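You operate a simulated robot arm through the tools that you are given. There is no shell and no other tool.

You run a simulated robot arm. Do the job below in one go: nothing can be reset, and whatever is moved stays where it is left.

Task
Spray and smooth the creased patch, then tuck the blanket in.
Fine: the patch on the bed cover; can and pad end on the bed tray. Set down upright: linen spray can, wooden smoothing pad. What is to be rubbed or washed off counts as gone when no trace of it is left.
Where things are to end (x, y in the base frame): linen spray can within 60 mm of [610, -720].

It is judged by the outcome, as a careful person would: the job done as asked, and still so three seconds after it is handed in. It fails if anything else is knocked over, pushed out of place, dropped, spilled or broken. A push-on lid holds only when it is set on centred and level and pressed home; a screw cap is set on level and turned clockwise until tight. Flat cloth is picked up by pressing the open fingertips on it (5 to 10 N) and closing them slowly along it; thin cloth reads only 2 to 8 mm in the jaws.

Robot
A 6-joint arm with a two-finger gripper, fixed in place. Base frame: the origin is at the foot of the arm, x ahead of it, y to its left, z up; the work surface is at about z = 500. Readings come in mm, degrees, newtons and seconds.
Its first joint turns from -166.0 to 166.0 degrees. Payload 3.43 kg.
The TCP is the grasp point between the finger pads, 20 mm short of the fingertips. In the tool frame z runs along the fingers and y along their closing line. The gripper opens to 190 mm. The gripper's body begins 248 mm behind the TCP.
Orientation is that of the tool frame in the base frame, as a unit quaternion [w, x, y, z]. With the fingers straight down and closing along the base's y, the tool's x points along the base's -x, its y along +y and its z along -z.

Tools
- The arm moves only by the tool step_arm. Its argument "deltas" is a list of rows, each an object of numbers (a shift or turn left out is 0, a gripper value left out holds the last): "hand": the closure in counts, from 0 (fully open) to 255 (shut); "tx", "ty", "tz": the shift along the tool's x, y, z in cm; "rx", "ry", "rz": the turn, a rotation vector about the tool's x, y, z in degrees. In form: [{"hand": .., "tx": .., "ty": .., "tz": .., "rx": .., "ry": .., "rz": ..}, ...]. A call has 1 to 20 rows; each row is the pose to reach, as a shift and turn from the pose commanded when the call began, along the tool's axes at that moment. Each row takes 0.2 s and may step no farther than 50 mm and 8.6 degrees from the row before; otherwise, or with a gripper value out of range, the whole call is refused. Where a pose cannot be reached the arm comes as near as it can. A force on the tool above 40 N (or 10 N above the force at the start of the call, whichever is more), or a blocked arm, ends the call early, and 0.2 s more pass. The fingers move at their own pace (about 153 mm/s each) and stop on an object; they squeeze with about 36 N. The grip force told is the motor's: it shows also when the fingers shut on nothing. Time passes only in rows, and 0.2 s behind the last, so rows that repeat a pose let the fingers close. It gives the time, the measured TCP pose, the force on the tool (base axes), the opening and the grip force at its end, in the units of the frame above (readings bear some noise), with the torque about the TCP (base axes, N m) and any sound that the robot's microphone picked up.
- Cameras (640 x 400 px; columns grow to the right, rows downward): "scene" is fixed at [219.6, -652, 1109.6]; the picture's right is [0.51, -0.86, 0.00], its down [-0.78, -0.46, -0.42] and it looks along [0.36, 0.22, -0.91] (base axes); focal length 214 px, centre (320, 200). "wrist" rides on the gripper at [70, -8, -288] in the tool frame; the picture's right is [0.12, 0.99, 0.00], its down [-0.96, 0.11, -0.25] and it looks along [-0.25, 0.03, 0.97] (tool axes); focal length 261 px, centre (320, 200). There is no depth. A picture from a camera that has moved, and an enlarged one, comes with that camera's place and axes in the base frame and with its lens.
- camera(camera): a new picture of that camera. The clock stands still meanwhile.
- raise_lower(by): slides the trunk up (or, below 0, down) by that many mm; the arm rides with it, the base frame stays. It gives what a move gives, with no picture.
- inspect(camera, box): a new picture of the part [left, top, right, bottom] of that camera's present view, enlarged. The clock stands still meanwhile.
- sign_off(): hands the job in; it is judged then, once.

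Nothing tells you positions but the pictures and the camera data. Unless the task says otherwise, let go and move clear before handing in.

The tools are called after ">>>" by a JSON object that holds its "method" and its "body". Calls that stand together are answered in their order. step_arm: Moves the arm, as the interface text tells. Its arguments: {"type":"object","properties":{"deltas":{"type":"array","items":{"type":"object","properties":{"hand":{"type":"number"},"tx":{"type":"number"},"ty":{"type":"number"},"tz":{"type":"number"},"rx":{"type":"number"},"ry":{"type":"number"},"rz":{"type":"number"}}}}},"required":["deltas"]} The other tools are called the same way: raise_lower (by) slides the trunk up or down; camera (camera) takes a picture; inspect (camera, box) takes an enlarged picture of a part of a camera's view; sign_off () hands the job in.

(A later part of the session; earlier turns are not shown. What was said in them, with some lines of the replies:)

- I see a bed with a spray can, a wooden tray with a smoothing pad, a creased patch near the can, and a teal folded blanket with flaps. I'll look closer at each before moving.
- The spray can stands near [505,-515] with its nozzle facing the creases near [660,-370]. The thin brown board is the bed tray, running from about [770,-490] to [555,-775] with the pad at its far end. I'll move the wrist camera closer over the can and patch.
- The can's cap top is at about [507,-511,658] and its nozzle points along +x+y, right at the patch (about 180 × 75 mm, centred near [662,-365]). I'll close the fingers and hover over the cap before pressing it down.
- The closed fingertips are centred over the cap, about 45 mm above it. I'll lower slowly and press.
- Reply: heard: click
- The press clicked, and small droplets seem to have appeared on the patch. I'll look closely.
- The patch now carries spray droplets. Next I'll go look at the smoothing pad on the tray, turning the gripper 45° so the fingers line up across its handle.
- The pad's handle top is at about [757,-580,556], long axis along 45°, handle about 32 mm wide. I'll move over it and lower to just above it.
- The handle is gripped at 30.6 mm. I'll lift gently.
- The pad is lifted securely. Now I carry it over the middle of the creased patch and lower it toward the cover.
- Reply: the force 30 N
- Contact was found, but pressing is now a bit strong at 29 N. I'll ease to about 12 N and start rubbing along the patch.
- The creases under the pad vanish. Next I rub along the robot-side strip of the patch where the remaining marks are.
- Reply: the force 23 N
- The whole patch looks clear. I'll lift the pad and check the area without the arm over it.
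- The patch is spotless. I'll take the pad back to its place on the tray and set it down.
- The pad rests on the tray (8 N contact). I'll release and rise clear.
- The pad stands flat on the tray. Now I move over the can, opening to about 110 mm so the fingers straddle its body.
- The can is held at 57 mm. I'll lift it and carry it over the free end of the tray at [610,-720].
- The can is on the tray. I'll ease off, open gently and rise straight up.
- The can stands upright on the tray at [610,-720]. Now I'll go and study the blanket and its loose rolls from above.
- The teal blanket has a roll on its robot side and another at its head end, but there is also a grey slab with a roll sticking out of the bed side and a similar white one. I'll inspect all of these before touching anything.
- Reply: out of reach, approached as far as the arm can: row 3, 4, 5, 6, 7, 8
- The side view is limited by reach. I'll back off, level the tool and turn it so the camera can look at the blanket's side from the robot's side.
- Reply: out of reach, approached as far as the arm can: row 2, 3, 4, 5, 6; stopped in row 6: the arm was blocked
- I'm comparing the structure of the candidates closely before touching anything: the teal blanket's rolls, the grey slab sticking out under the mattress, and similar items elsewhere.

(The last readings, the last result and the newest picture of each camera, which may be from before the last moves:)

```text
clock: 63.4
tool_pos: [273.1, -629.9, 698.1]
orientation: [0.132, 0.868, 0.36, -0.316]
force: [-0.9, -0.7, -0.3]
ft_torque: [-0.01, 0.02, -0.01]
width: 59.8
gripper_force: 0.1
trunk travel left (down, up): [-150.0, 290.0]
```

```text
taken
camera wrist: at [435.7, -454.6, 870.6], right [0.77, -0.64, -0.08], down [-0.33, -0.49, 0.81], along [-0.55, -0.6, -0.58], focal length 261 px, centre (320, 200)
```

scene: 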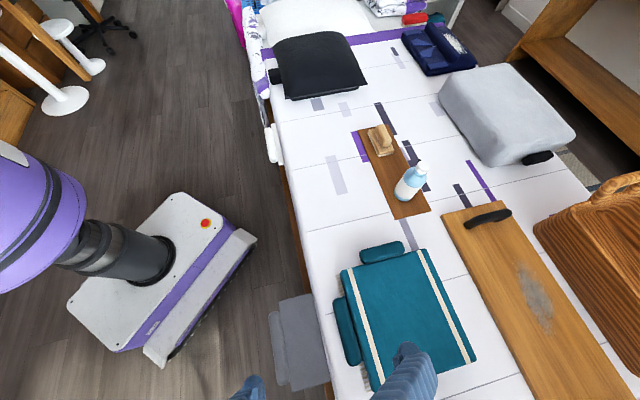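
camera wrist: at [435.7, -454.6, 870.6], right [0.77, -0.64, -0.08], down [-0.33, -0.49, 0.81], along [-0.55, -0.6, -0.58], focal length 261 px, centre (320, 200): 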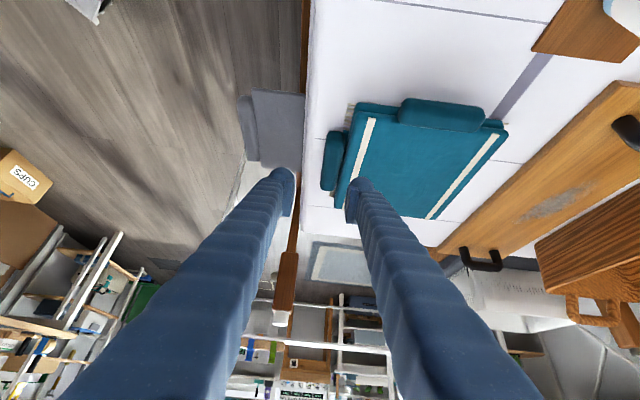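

>>> {"method": "inspect", "body": {"camera": "wrist", "box": [300, 80, 520, 220]}}

>>> {"method": "inspect", "body": {"camera": "wrist", "box": [310, 95, 390, 205]}}

>>> {"method": "inspect", "body": {"camera": "wrist", "box": [225, 75, 325, 185]}}

>>> {"method": "inspect", "body": {"camera": "wrist", "box": [385, 90, 515, 150]}}

```text
2.86 times, centred on (410, 150) of wrist
camera zoom: at [435.7, -454.6, 870.6], right [0.77, -0.64, -0.08], down [-0.33, -0.49, 0.81], along [-0.55, -0.6, -0.58], focal length 745 px, centre (63, 343)
```

zoom: 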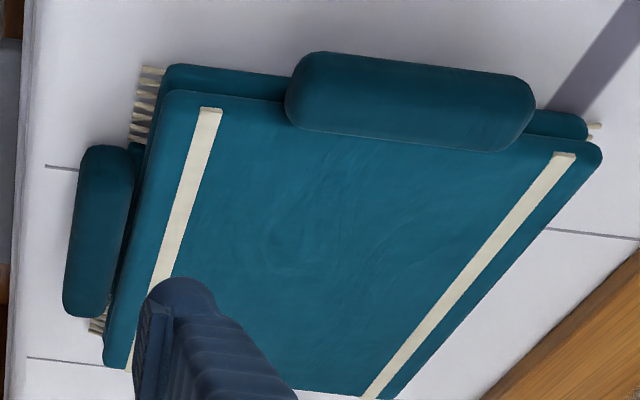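

```text
3.64 times, centred on (350, 150) of wrist
camera zoom: at [435.7, -454.6, 870.6], right [0.77, -0.64, -0.08], down [-0.33, -0.49, 0.81], along [-0.55, -0.6, -0.58], focal length 948 px, centre (211, 382)
```

zoom: 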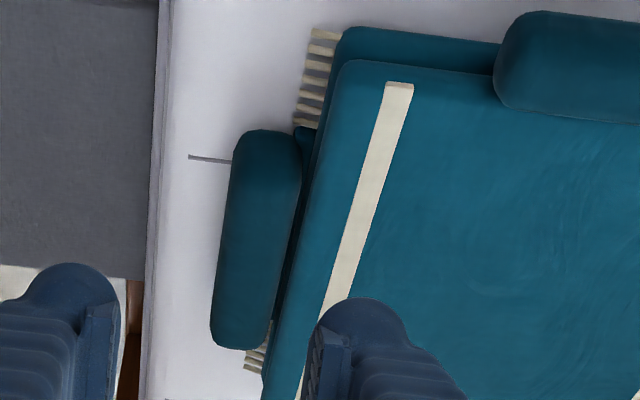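

```text
3.64 times, centred on (275, 130) of wrist
camera zoom: at [435.7, -454.6, 870.6], right [0.77, -0.64, -0.08], down [-0.33, -0.49, 0.81], along [-0.55, -0.6, -0.58], focal length 948 px, centre (484, 454)
```

zoom: 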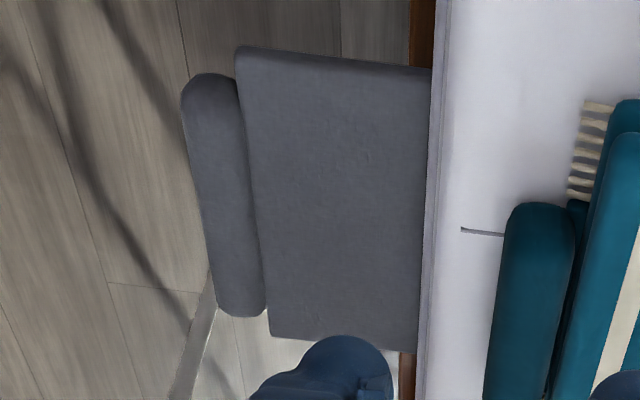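

```text
4.92 times, centred on (450, 120) of wrist
camera zoom: at [435.7, -454.6, 870.6], right [0.77, -0.64, -0.08], down [-0.33, -0.49, 0.81], along [-0.55, -0.6, -0.58], focal length 1283 px, centre (-320, 594)
```

zoom: 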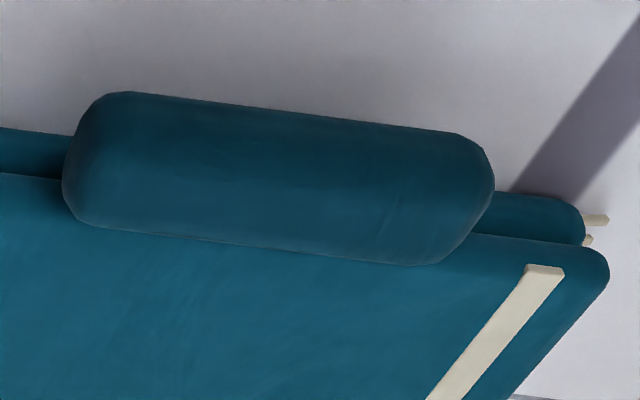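

The closer view shows the teal throw is neatly folded with handle-like rolls. The grey slab, by contrast, sticks out about 105 mm from between mattress and frame at z≈458, as an untucked blanket edge would. I'll look straight down on it before any contact.

>>> {"method": "step_arm", "body": {"deltas": [{"tx": -0.36, "ty": -1.14, "tz": 0.06, "rx": -2.61, "ry": 2.61, "rz": -7.17}, {"tx": -0.71, "ty": -2.28, "tz": 0.12, "rx": -5.22, "ry": 5.22, "rz": -14.33}, {"tx": -1.07, "ty": -3.42, "tz": 0.17, "rx": -7.83, "ry": 7.83, "rz": -21.5}, {"tx": -1.43, "ty": -4.55, "tz": 0.23, "rx": -10.43, "ry": 10.43, "rz": -28.67}, {"tx": -1.78, "ty": -5.69, "tz": 0.29, "rx": -13.04, "ry": 13.04, "rz": -35.83}, {"tx": -2.14, "ty": -6.83, "tz": 0.35, "rx": -15.65, "ry": 15.65, "rz": -43.0}, {"tx": -2.5, "ty": -7.97, "tz": 0.4, "rx": -18.26, "ry": 18.26, "rz": -50.17}, {"tx": -2.85, "ty": -9.11, "tz": 0.46, "rx": -20.87, "ry": 20.87, "rz": -57.33}, {"tx": -3.21, "ty": -10.25, "tz": 0.52, "rx": -23.48, "ry": 23.48, "rz": -64.5}, {"tx": -3.57, "ty": -11.38, "tz": 0.58, "rx": -26.08, "ry": 26.08, "rz": -71.67}, {"tx": -3.92, "ty": -12.52, "tz": 0.63, "rx": -28.69, "ry": 28.69, "rz": -78.83}, {"tx": -4.28, "ty": -13.66, "tz": 0.69, "rx": -31.3, "ry": 31.3, "rz": -86.0}, {"tx": -4.28, "ty": -13.66, "tz": 0.69, "rx": -31.3, "ry": 31.3, "rz": -86.0}]}}

>>> {"method": "camera", "body": {"camera": "wrist"}}

```text
clock: 66.4
tool_pos: [106.7, -580.9, 723.4]
orientation: [-0.03, 0.512, 0.857, -0.049]
force: [0.5, 0.8, -0.2]
ft_torque: [-0.06, 0.06, 0.03]
width: 59.9
gripper_force: 0.2
out of reach, approached as far as the arm can: row 11
trunk travel left (down, up): [-150.0, 290.0]
stopped in row 13: the arm was blocked; the commanded pose is now the measured one
```

```text
taken
camera wrist: at [95.4, -508.2, 1008.4], right [0.81, 0.57, -0.11], down [0.58, -0.78, 0.23], along [0.04, -0.25, -0.97], focal length 261 px, centre (320, 200)
```

wrist: 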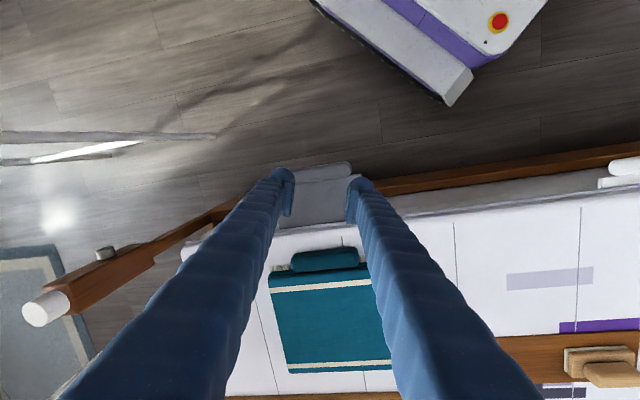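

>>> {"method": "step_arm", "body": {"deltas": [{"tx": -0.8, "ty": 0.8, "rx": -2.2, "ry": -0.3, "rz": -5.6}, {"tx": -1.6, "ty": 1.6, "rx": -4.4, "ry": -0.7, "rz": -11.2}, {"tx": -2.36, "ty": 2.46, "rx": -6.5, "ry": -1.0, "rz": -16.7}, {"tx": -2.36, "ty": 2.46, "rx": -6.5, "ry": -1.0, "rz": -16.7}]}}

>>> {"method": "camera", "body": {"camera": "wrist"}}

>>> {"method": "camera", "body": {"camera": "scene"}}

```text
clock: 67.4
tool_pos: [139.8, -592.4, 719.4]
orientation: [-0.001, 0.382, 0.924, 0.0]
force: [-0.3, -0.1, 0.1]
ft_torque: [0.0, 0.04, -0.03]
width: 59.5
gripper_force: 0.0
trunk travel left (down, up): [-150.0, 290.0]
```

```text
taken
camera wrist: at [83.8, -547.9, 1006.5], right [0.62, 0.79, 0.0], down [0.76, -0.6, 0.25], along [0.19, -0.15, -0.97], focal length 261 px, centre (320, 200)
```

wrist: 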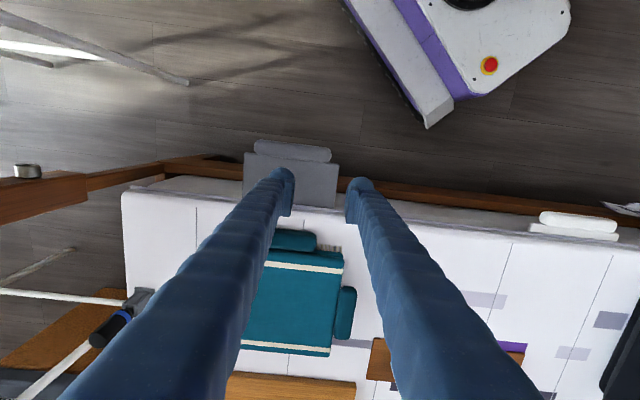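

```text
taken
```

scene: 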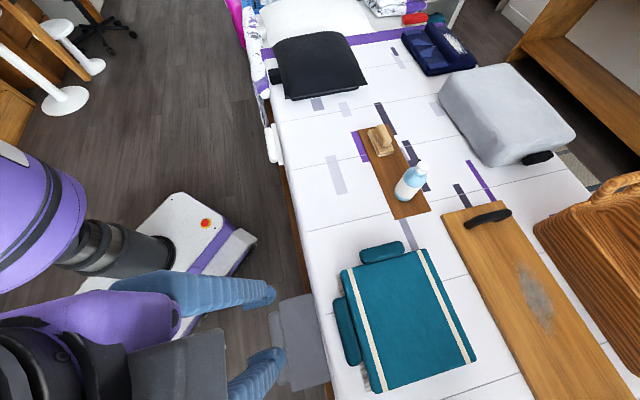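

>>> {"method": "inspect", "body": {"camera": "wrist", "box": [215, 120, 375, 230]}}

>>> {"method": "inspect", "body": {"camera": "wrist", "box": [510, 190, 640, 270]}}

```text
3.64 times, centred on (295, 175) of wrist
camera zoom: at [83.8, -547.9, 1006.5], right [0.62, 0.79, 0.0], down [0.76, -0.6, 0.25], along [0.19, -0.15, -0.97], focal length 948 px, centre (411, 291)
```

zoom: 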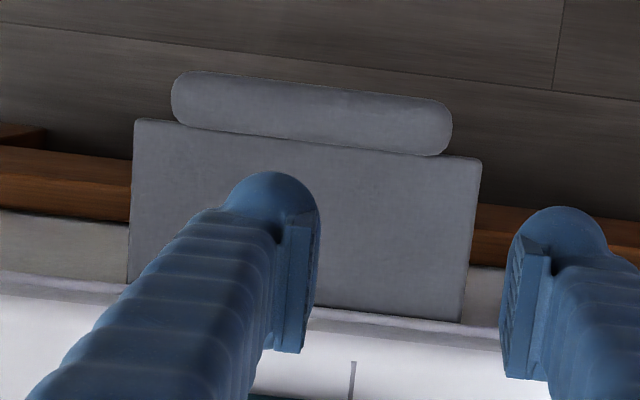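

```text
4.92 times, centred on (575, 230) of wrist
camera zoom: at [83.8, -547.9, 1006.5], right [0.62, 0.79, 0.0], down [0.76, -0.6, 0.25], along [0.19, -0.15, -0.97], focal length 1283 px, centre (-935, 52)
```

zoom: 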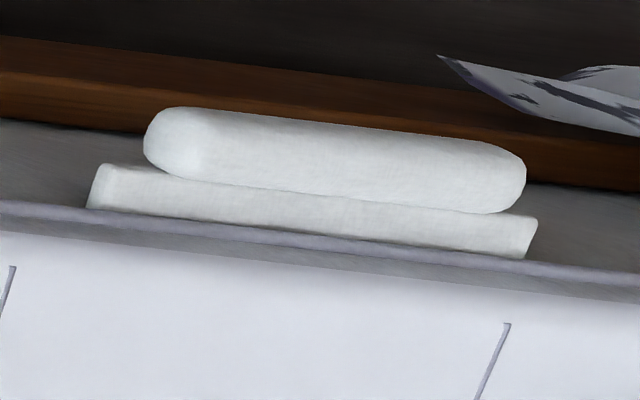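

Comparing the two bed-side slabs settles it. The white one is tucked (about 20 mm showing), while the grey blanket edge is out by about 105 mm, with its roll at w 472–504 mm and z≈448. I'll come down on the robot side of the roll with the fingers spread along it and push it in.

>>> {"method": "step_arm", "body": {"deltas": [{"hand": 134, "tx": 2.6, "ty": -1.5, "tz": 1.0}, {"tx": 5.2, "ty": -3.0, "tz": 3.0}, {"tx": 7.8, "ty": -4.5, "tz": 5.0}, {"tx": 10.3, "ty": -6.1, "tz": 8.0}, {"tx": 10.3, "ty": -6.1, "tz": 12.0}, {"tx": 10.3, "ty": -6.1, "tz": 12.0}]}}

>>> {"method": "camera", "body": {"camera": "wrist"}}

>>> {"method": "camera", "body": {"camera": "scene"}}

```text
clock: 68.8
tool_pos: [22.2, -561.6, 599.7]
orientation: [-0.001, 0.382, 0.924, 0.0]
force: [0.2, -0.8, -0.7]
ft_torque: [0.08, 0.03, 0.02]
width: 90.1
gripper_force: 0.1
trunk travel left (down, up): [-150.0, 290.0]
```

```text
taken
camera wrist: at [-33.4, -517.8, 884.4], right [0.62, 0.79, 0.0], down [0.76, -0.6, 0.25], along [0.19, -0.15, -0.97], focal length 261 px, centre (320, 200)
```

wrist: 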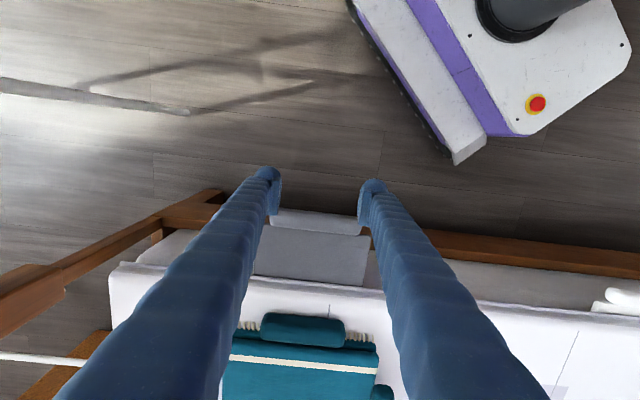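

```text
taken
```

scene: 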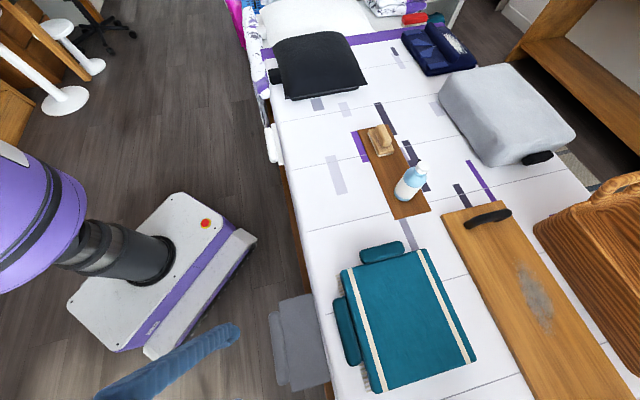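

>>> {"method": "step_arm", "body": {"deltas": [{"tz": 3.5}, {"tz": 7.0}, {"tz": 10.5}, {"tz": 13.0}, {"tz": 14.3}, {"tz": 14.3}]}}

>>> {"method": "camera", "body": {"camera": "wrist"}}

>>> {"method": "inspect", "body": {"camera": "scene", "box": [200, 260, 360, 400]}}

```text
clock: 70.2
tool_pos: [22.5, -563.1, 455.6]
orientation: [-0.001, 0.382, 0.924, 0.001]
force: [0.3, 0.3, -0.3]
ft_torque: [0.03, 0.01, -0.02]
width: 90.2
gripper_force: 0.0
trunk travel left (down, up): [-150.0, 290.0]
```

```text
taken
camera wrist: at [-33.3, -518.2, 742.5], right [0.62, 0.79, 0.0], down [0.76, -0.6, 0.25], along [0.19, -0.15, -0.97], focal length 261 px, centre (320, 200)
```

wrist: 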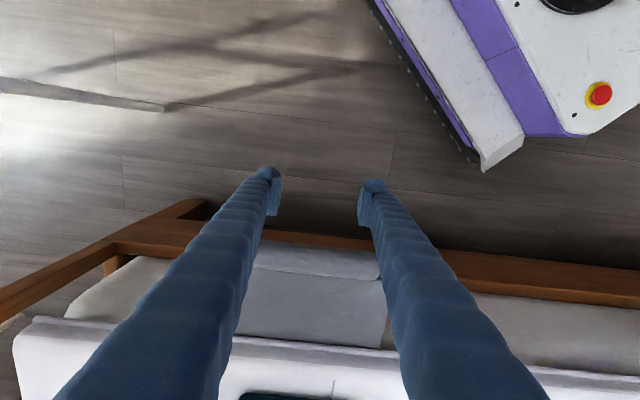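

```text
2.86 times, centred on (280, 330) of scene
camera zoom: at [219.6, -652.0, 1109.6], right [0.51, -0.86, 0.0], down [-0.78, -0.46, -0.42], along [0.36, 0.22, -0.91], focal length 613 px, centre (434, -171)
```

zoom: 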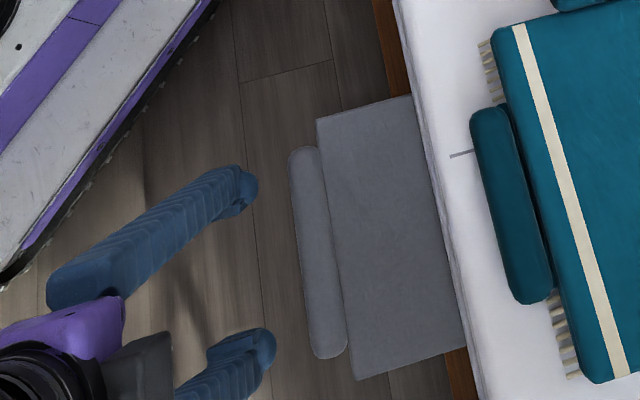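

Fingertips are at the right depth and clear of everything. Now I push slowly toward the bed.

>>> {"method": "step_arm", "body": {"deltas": [{"tx": -1.0}, {"tx": -2.0}, {"tx": -3.0}, {"tx": -3.5}, {"tx": -4.0}, {"tx": -4.5}, {"tx": -5.0}]}}

>>> {"method": "inspect", "body": {"camera": "scene", "box": [200, 260, 360, 400]}}

```text
clock: 71.8
tool_pos: [58.9, -598.9, 457.0]
orientation: [0.0, 0.383, 0.924, 0.0]
force: [-0.3, 0.8, -0.2]
ft_torque: [0.0, -0.02, -0.03]
width: 90.2
gripper_force: 0.0
trunk travel left (down, up): [-150.0, 290.0]
```

```text
2.86 times, centred on (280, 330) of scene
camera zoom: at [219.6, -652.0, 1109.6], right [0.51, -0.86, 0.0], down [-0.78, -0.46, -0.42], along [0.36, 0.22, -0.91], focal length 613 px, centre (434, -171)
```

zoom: 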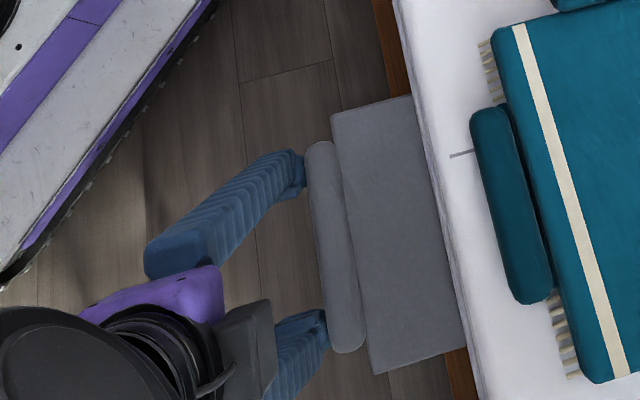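

The grey edge slides in easily, with about 1 N of resistance. I keep pushing until it stops.

>>> {"method": "step_arm", "body": {"deltas": [{"tx": -0.8}, {"tx": -1.6}, {"tx": -2.4}, {"tx": -3.2}, {"tx": -4.0}, {"tx": -4.8}, {"tx": -5.4}, {"tx": -6.0}]}}

>>> {"method": "inspect", "body": {"camera": "scene", "box": [200, 260, 360, 400]}}

```text
clock: 73.6
tool_pos: [101.3, -637.9, 456.4]
orientation: [0.0, 0.382, 0.924, 0.0]
force: [0.0, -0.6, -0.6]
ft_torque: [0.0, -0.01, 0.01]
width: 90.3
gripper_force: 0.0
trunk travel left (down, up): [-150.0, 290.0]
```

```text
2.86 times, centred on (280, 330) of scene
camera zoom: at [219.6, -652.0, 1109.6], right [0.51, -0.86, 0.0], down [-0.78, -0.46, -0.42], along [0.36, 0.22, -0.91], focal length 613 px, centre (434, -171)
```

zoom: 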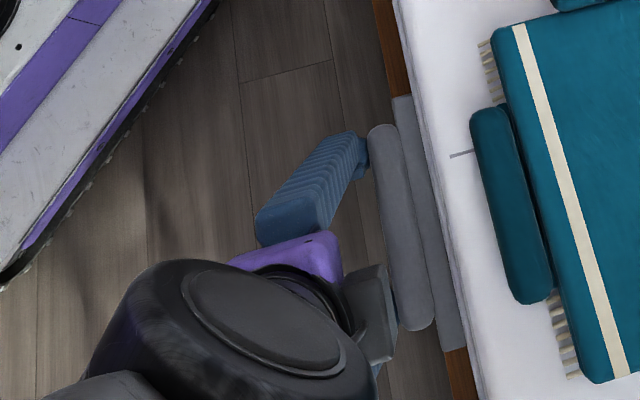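

>>> {"method": "step_arm", "body": {"deltas": [{"tx": -0.3}, {"tx": -0.6}, {"tx": -0.9}, {"tx": -1.2}, {"tx": -1.5}]}}

>>> {"method": "inspect", "body": {"camera": "scene", "box": [200, 260, 360, 400]}}

```text
clock: 74.5
tool_pos: [103.6, -640.5, 456.5]
orientation: [-0.003, 0.384, 0.923, 0.002]
force: [-8.6, 4.8, 0.5]
ft_torque: [-0.03, 0.13, 0.13]
width: 89.7
gripper_force: 0.1
trunk travel left (down, up): [-150.0, 290.0]
stopped in row 4: the force on the tool passed its limit at 45 N (the readings are from after the stop); the commanded pose is now the measured one
```

```text
2.86 times, centred on (280, 330) of scene
camera zoom: at [219.6, -652.0, 1109.6], right [0.51, -0.86, 0.0], down [-0.78, -0.46, -0.42], along [0.36, 0.22, -0.91], focal length 613 px, centre (434, -171)
```

zoom: 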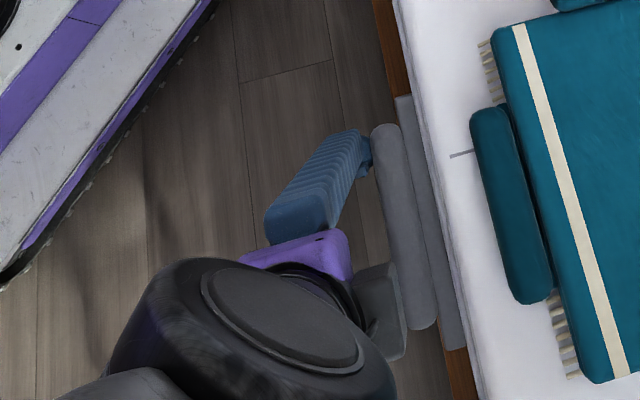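

It hit its firm end stop, with the same small margin showing as on the tucked white one. I'll back away, rise clear and check that it stays.

>>> {"method": "step_arm", "body": {"deltas": [{"tx": 1.0}, {"tx": 3.0}, {"tx": 6.0}, {"tx": 8.0}, {"tx": 8.0, "tz": -3.0}, {"tx": 8.0, "tz": -7.0}, {"tx": 8.0, "tz": -11.0}, {"tx": 8.0, "tz": -15.0}, {"tx": 8.0, "tz": -19.0}, {"tx": 8.0, "tz": -22.0}, {"tx": 8.0, "tz": -22.0}]}}

>>> {"method": "camera", "body": {"camera": "scene"}}

>>> {"method": "inspect", "body": {"camera": "scene", "box": [255, 225, 415, 400]}}

>>> {"method": "camera", "body": {"camera": "wrist"}}

```text
clock: 76.8
tool_pos: [48.9, -585.9, 678.9]
orientation: [-0.002, 0.383, 0.924, 0.003]
force: [0.0, 0.3, 0.5]
ft_torque: [-0.03, -0.03, -0.03]
width: 90.5
gripper_force: 0.0
trunk travel left (down, up): [-150.0, 290.0]
```

```text
taken
```

scene: 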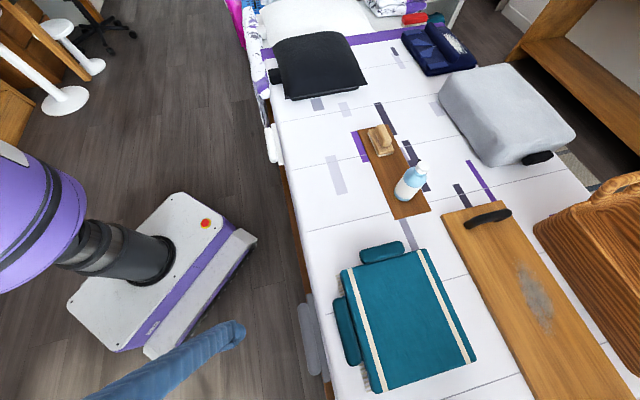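

```text
2.29 times, centred on (335, 312) of scene
camera zoom: at [219.6, -652.0, 1109.6], right [0.51, -0.86, 0.0], down [-0.78, -0.46, -0.42], along [0.36, 0.22, -0.91], focal length 490 px, centre (286, -57)
```

zoom: 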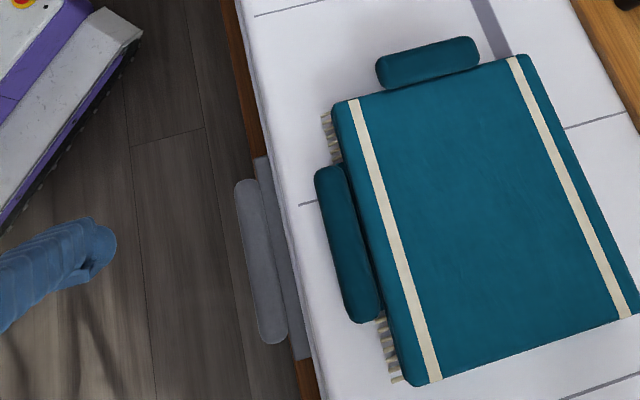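

```text
taken
camera wrist: at [-6.4, -544.1, 964.5], right [0.62, 0.79, 0.0], down [0.76, -0.6, 0.24], along [0.19, -0.15, -0.97], focal length 261 px, centre (320, 200)
```

wrist: 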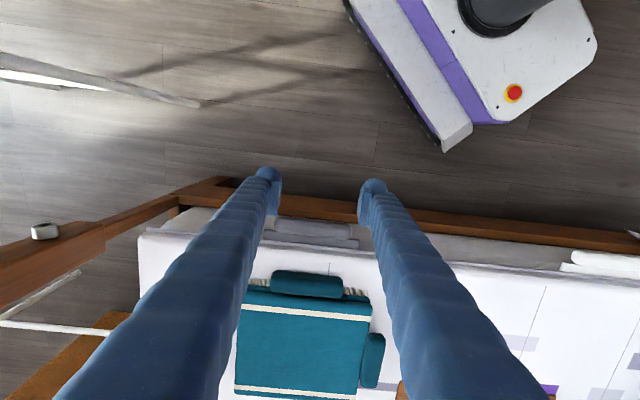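

>>> {"method": "inspect", "body": {"camera": "wrist", "box": [250, 200, 390, 300]}}

>>> {"method": "inspect", "body": {"camera": "wrist", "box": [540, 220, 640, 300]}}

>>> {"method": "inspect", "body": {"camera": "scene", "box": [280, 100, 440, 230]}}

```text
4.00 times, centred on (320, 250) of wrist
camera zoom: at [-6.4, -544.1, 964.5], right [0.62, 0.79, 0.0], down [0.76, -0.6, 0.24], along [0.19, -0.15, -0.97], focal length 1043 px, centre (320, 0)
```

zoom: 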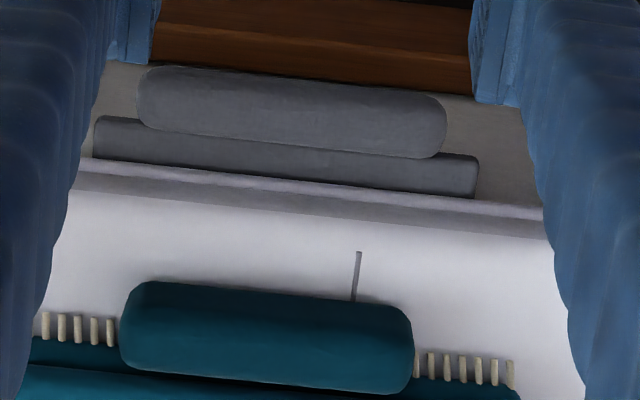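

```text
5.00 times, centred on (590, 260) of wrist
camera zoom: at [-6.4, -544.1, 964.5], right [0.62, 0.79, 0.0], down [0.76, -0.6, 0.24], along [0.19, -0.15, -0.97], focal length 1303 px, centre (-1030, -100)
```

zoom: 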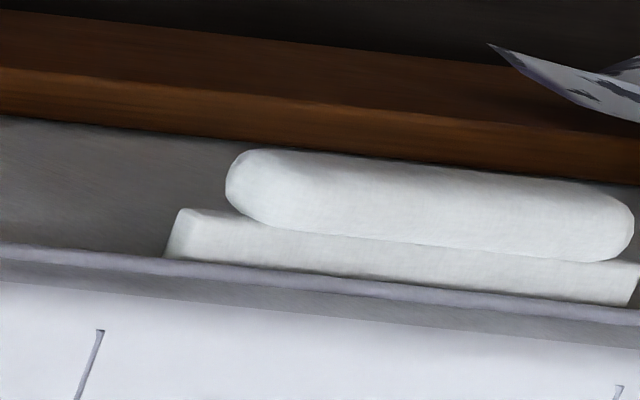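

```text
3.08 times, centred on (360, 165) of scene
camera zoom: at [219.6, -652.0, 1109.6], right [0.51, -0.86, 0.0], down [-0.78, -0.46, -0.42], along [0.36, 0.22, -0.91], focal length 660 px, centre (197, 308)
```

zoom: 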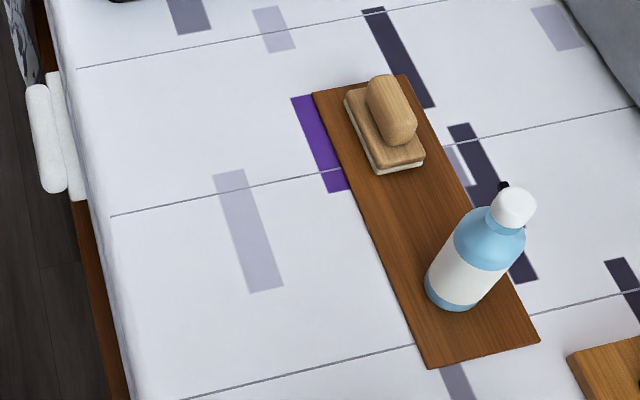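

The creases are gone with no trace, and the can and pad stand upright on the tray. The grey blanket edge is tucked to its stop and matches the white one beside it. The arm is empty and clear, so I hand the job in.

>>> {"method": "sign_off", "body": {}}

```text
The job is handed in.
```

I sprayed and smoothed the creased patch, and no crease shows in the close-up pictures. I then tucked in the blanket I judged you meant.

- **Patch:** one press of the can wetted it, and rubbing it with the pad took the creases out.
- **Can and pad:** both stand upright on the bed tray. The can was released with the gripper reading [610, -721], well inside the 60 mm you allowed.
- **Blanket:** I took "the blanket" to be the grey edge sticking out about 105 mm from under the mattress, and pushed it in to its firm stop. It now shows about as little as the white one already tucked in beside it, and it stayed there after I backed away.

The main doubt is that choice. The teal throw with stripes and fringe on top of the bed also looks like a blanket. I left it alone because it was neatly folded and only the grey edge was clearly hanging out. If you meant the teal one, that part is not done.

The arm is empty and clear of the bed.
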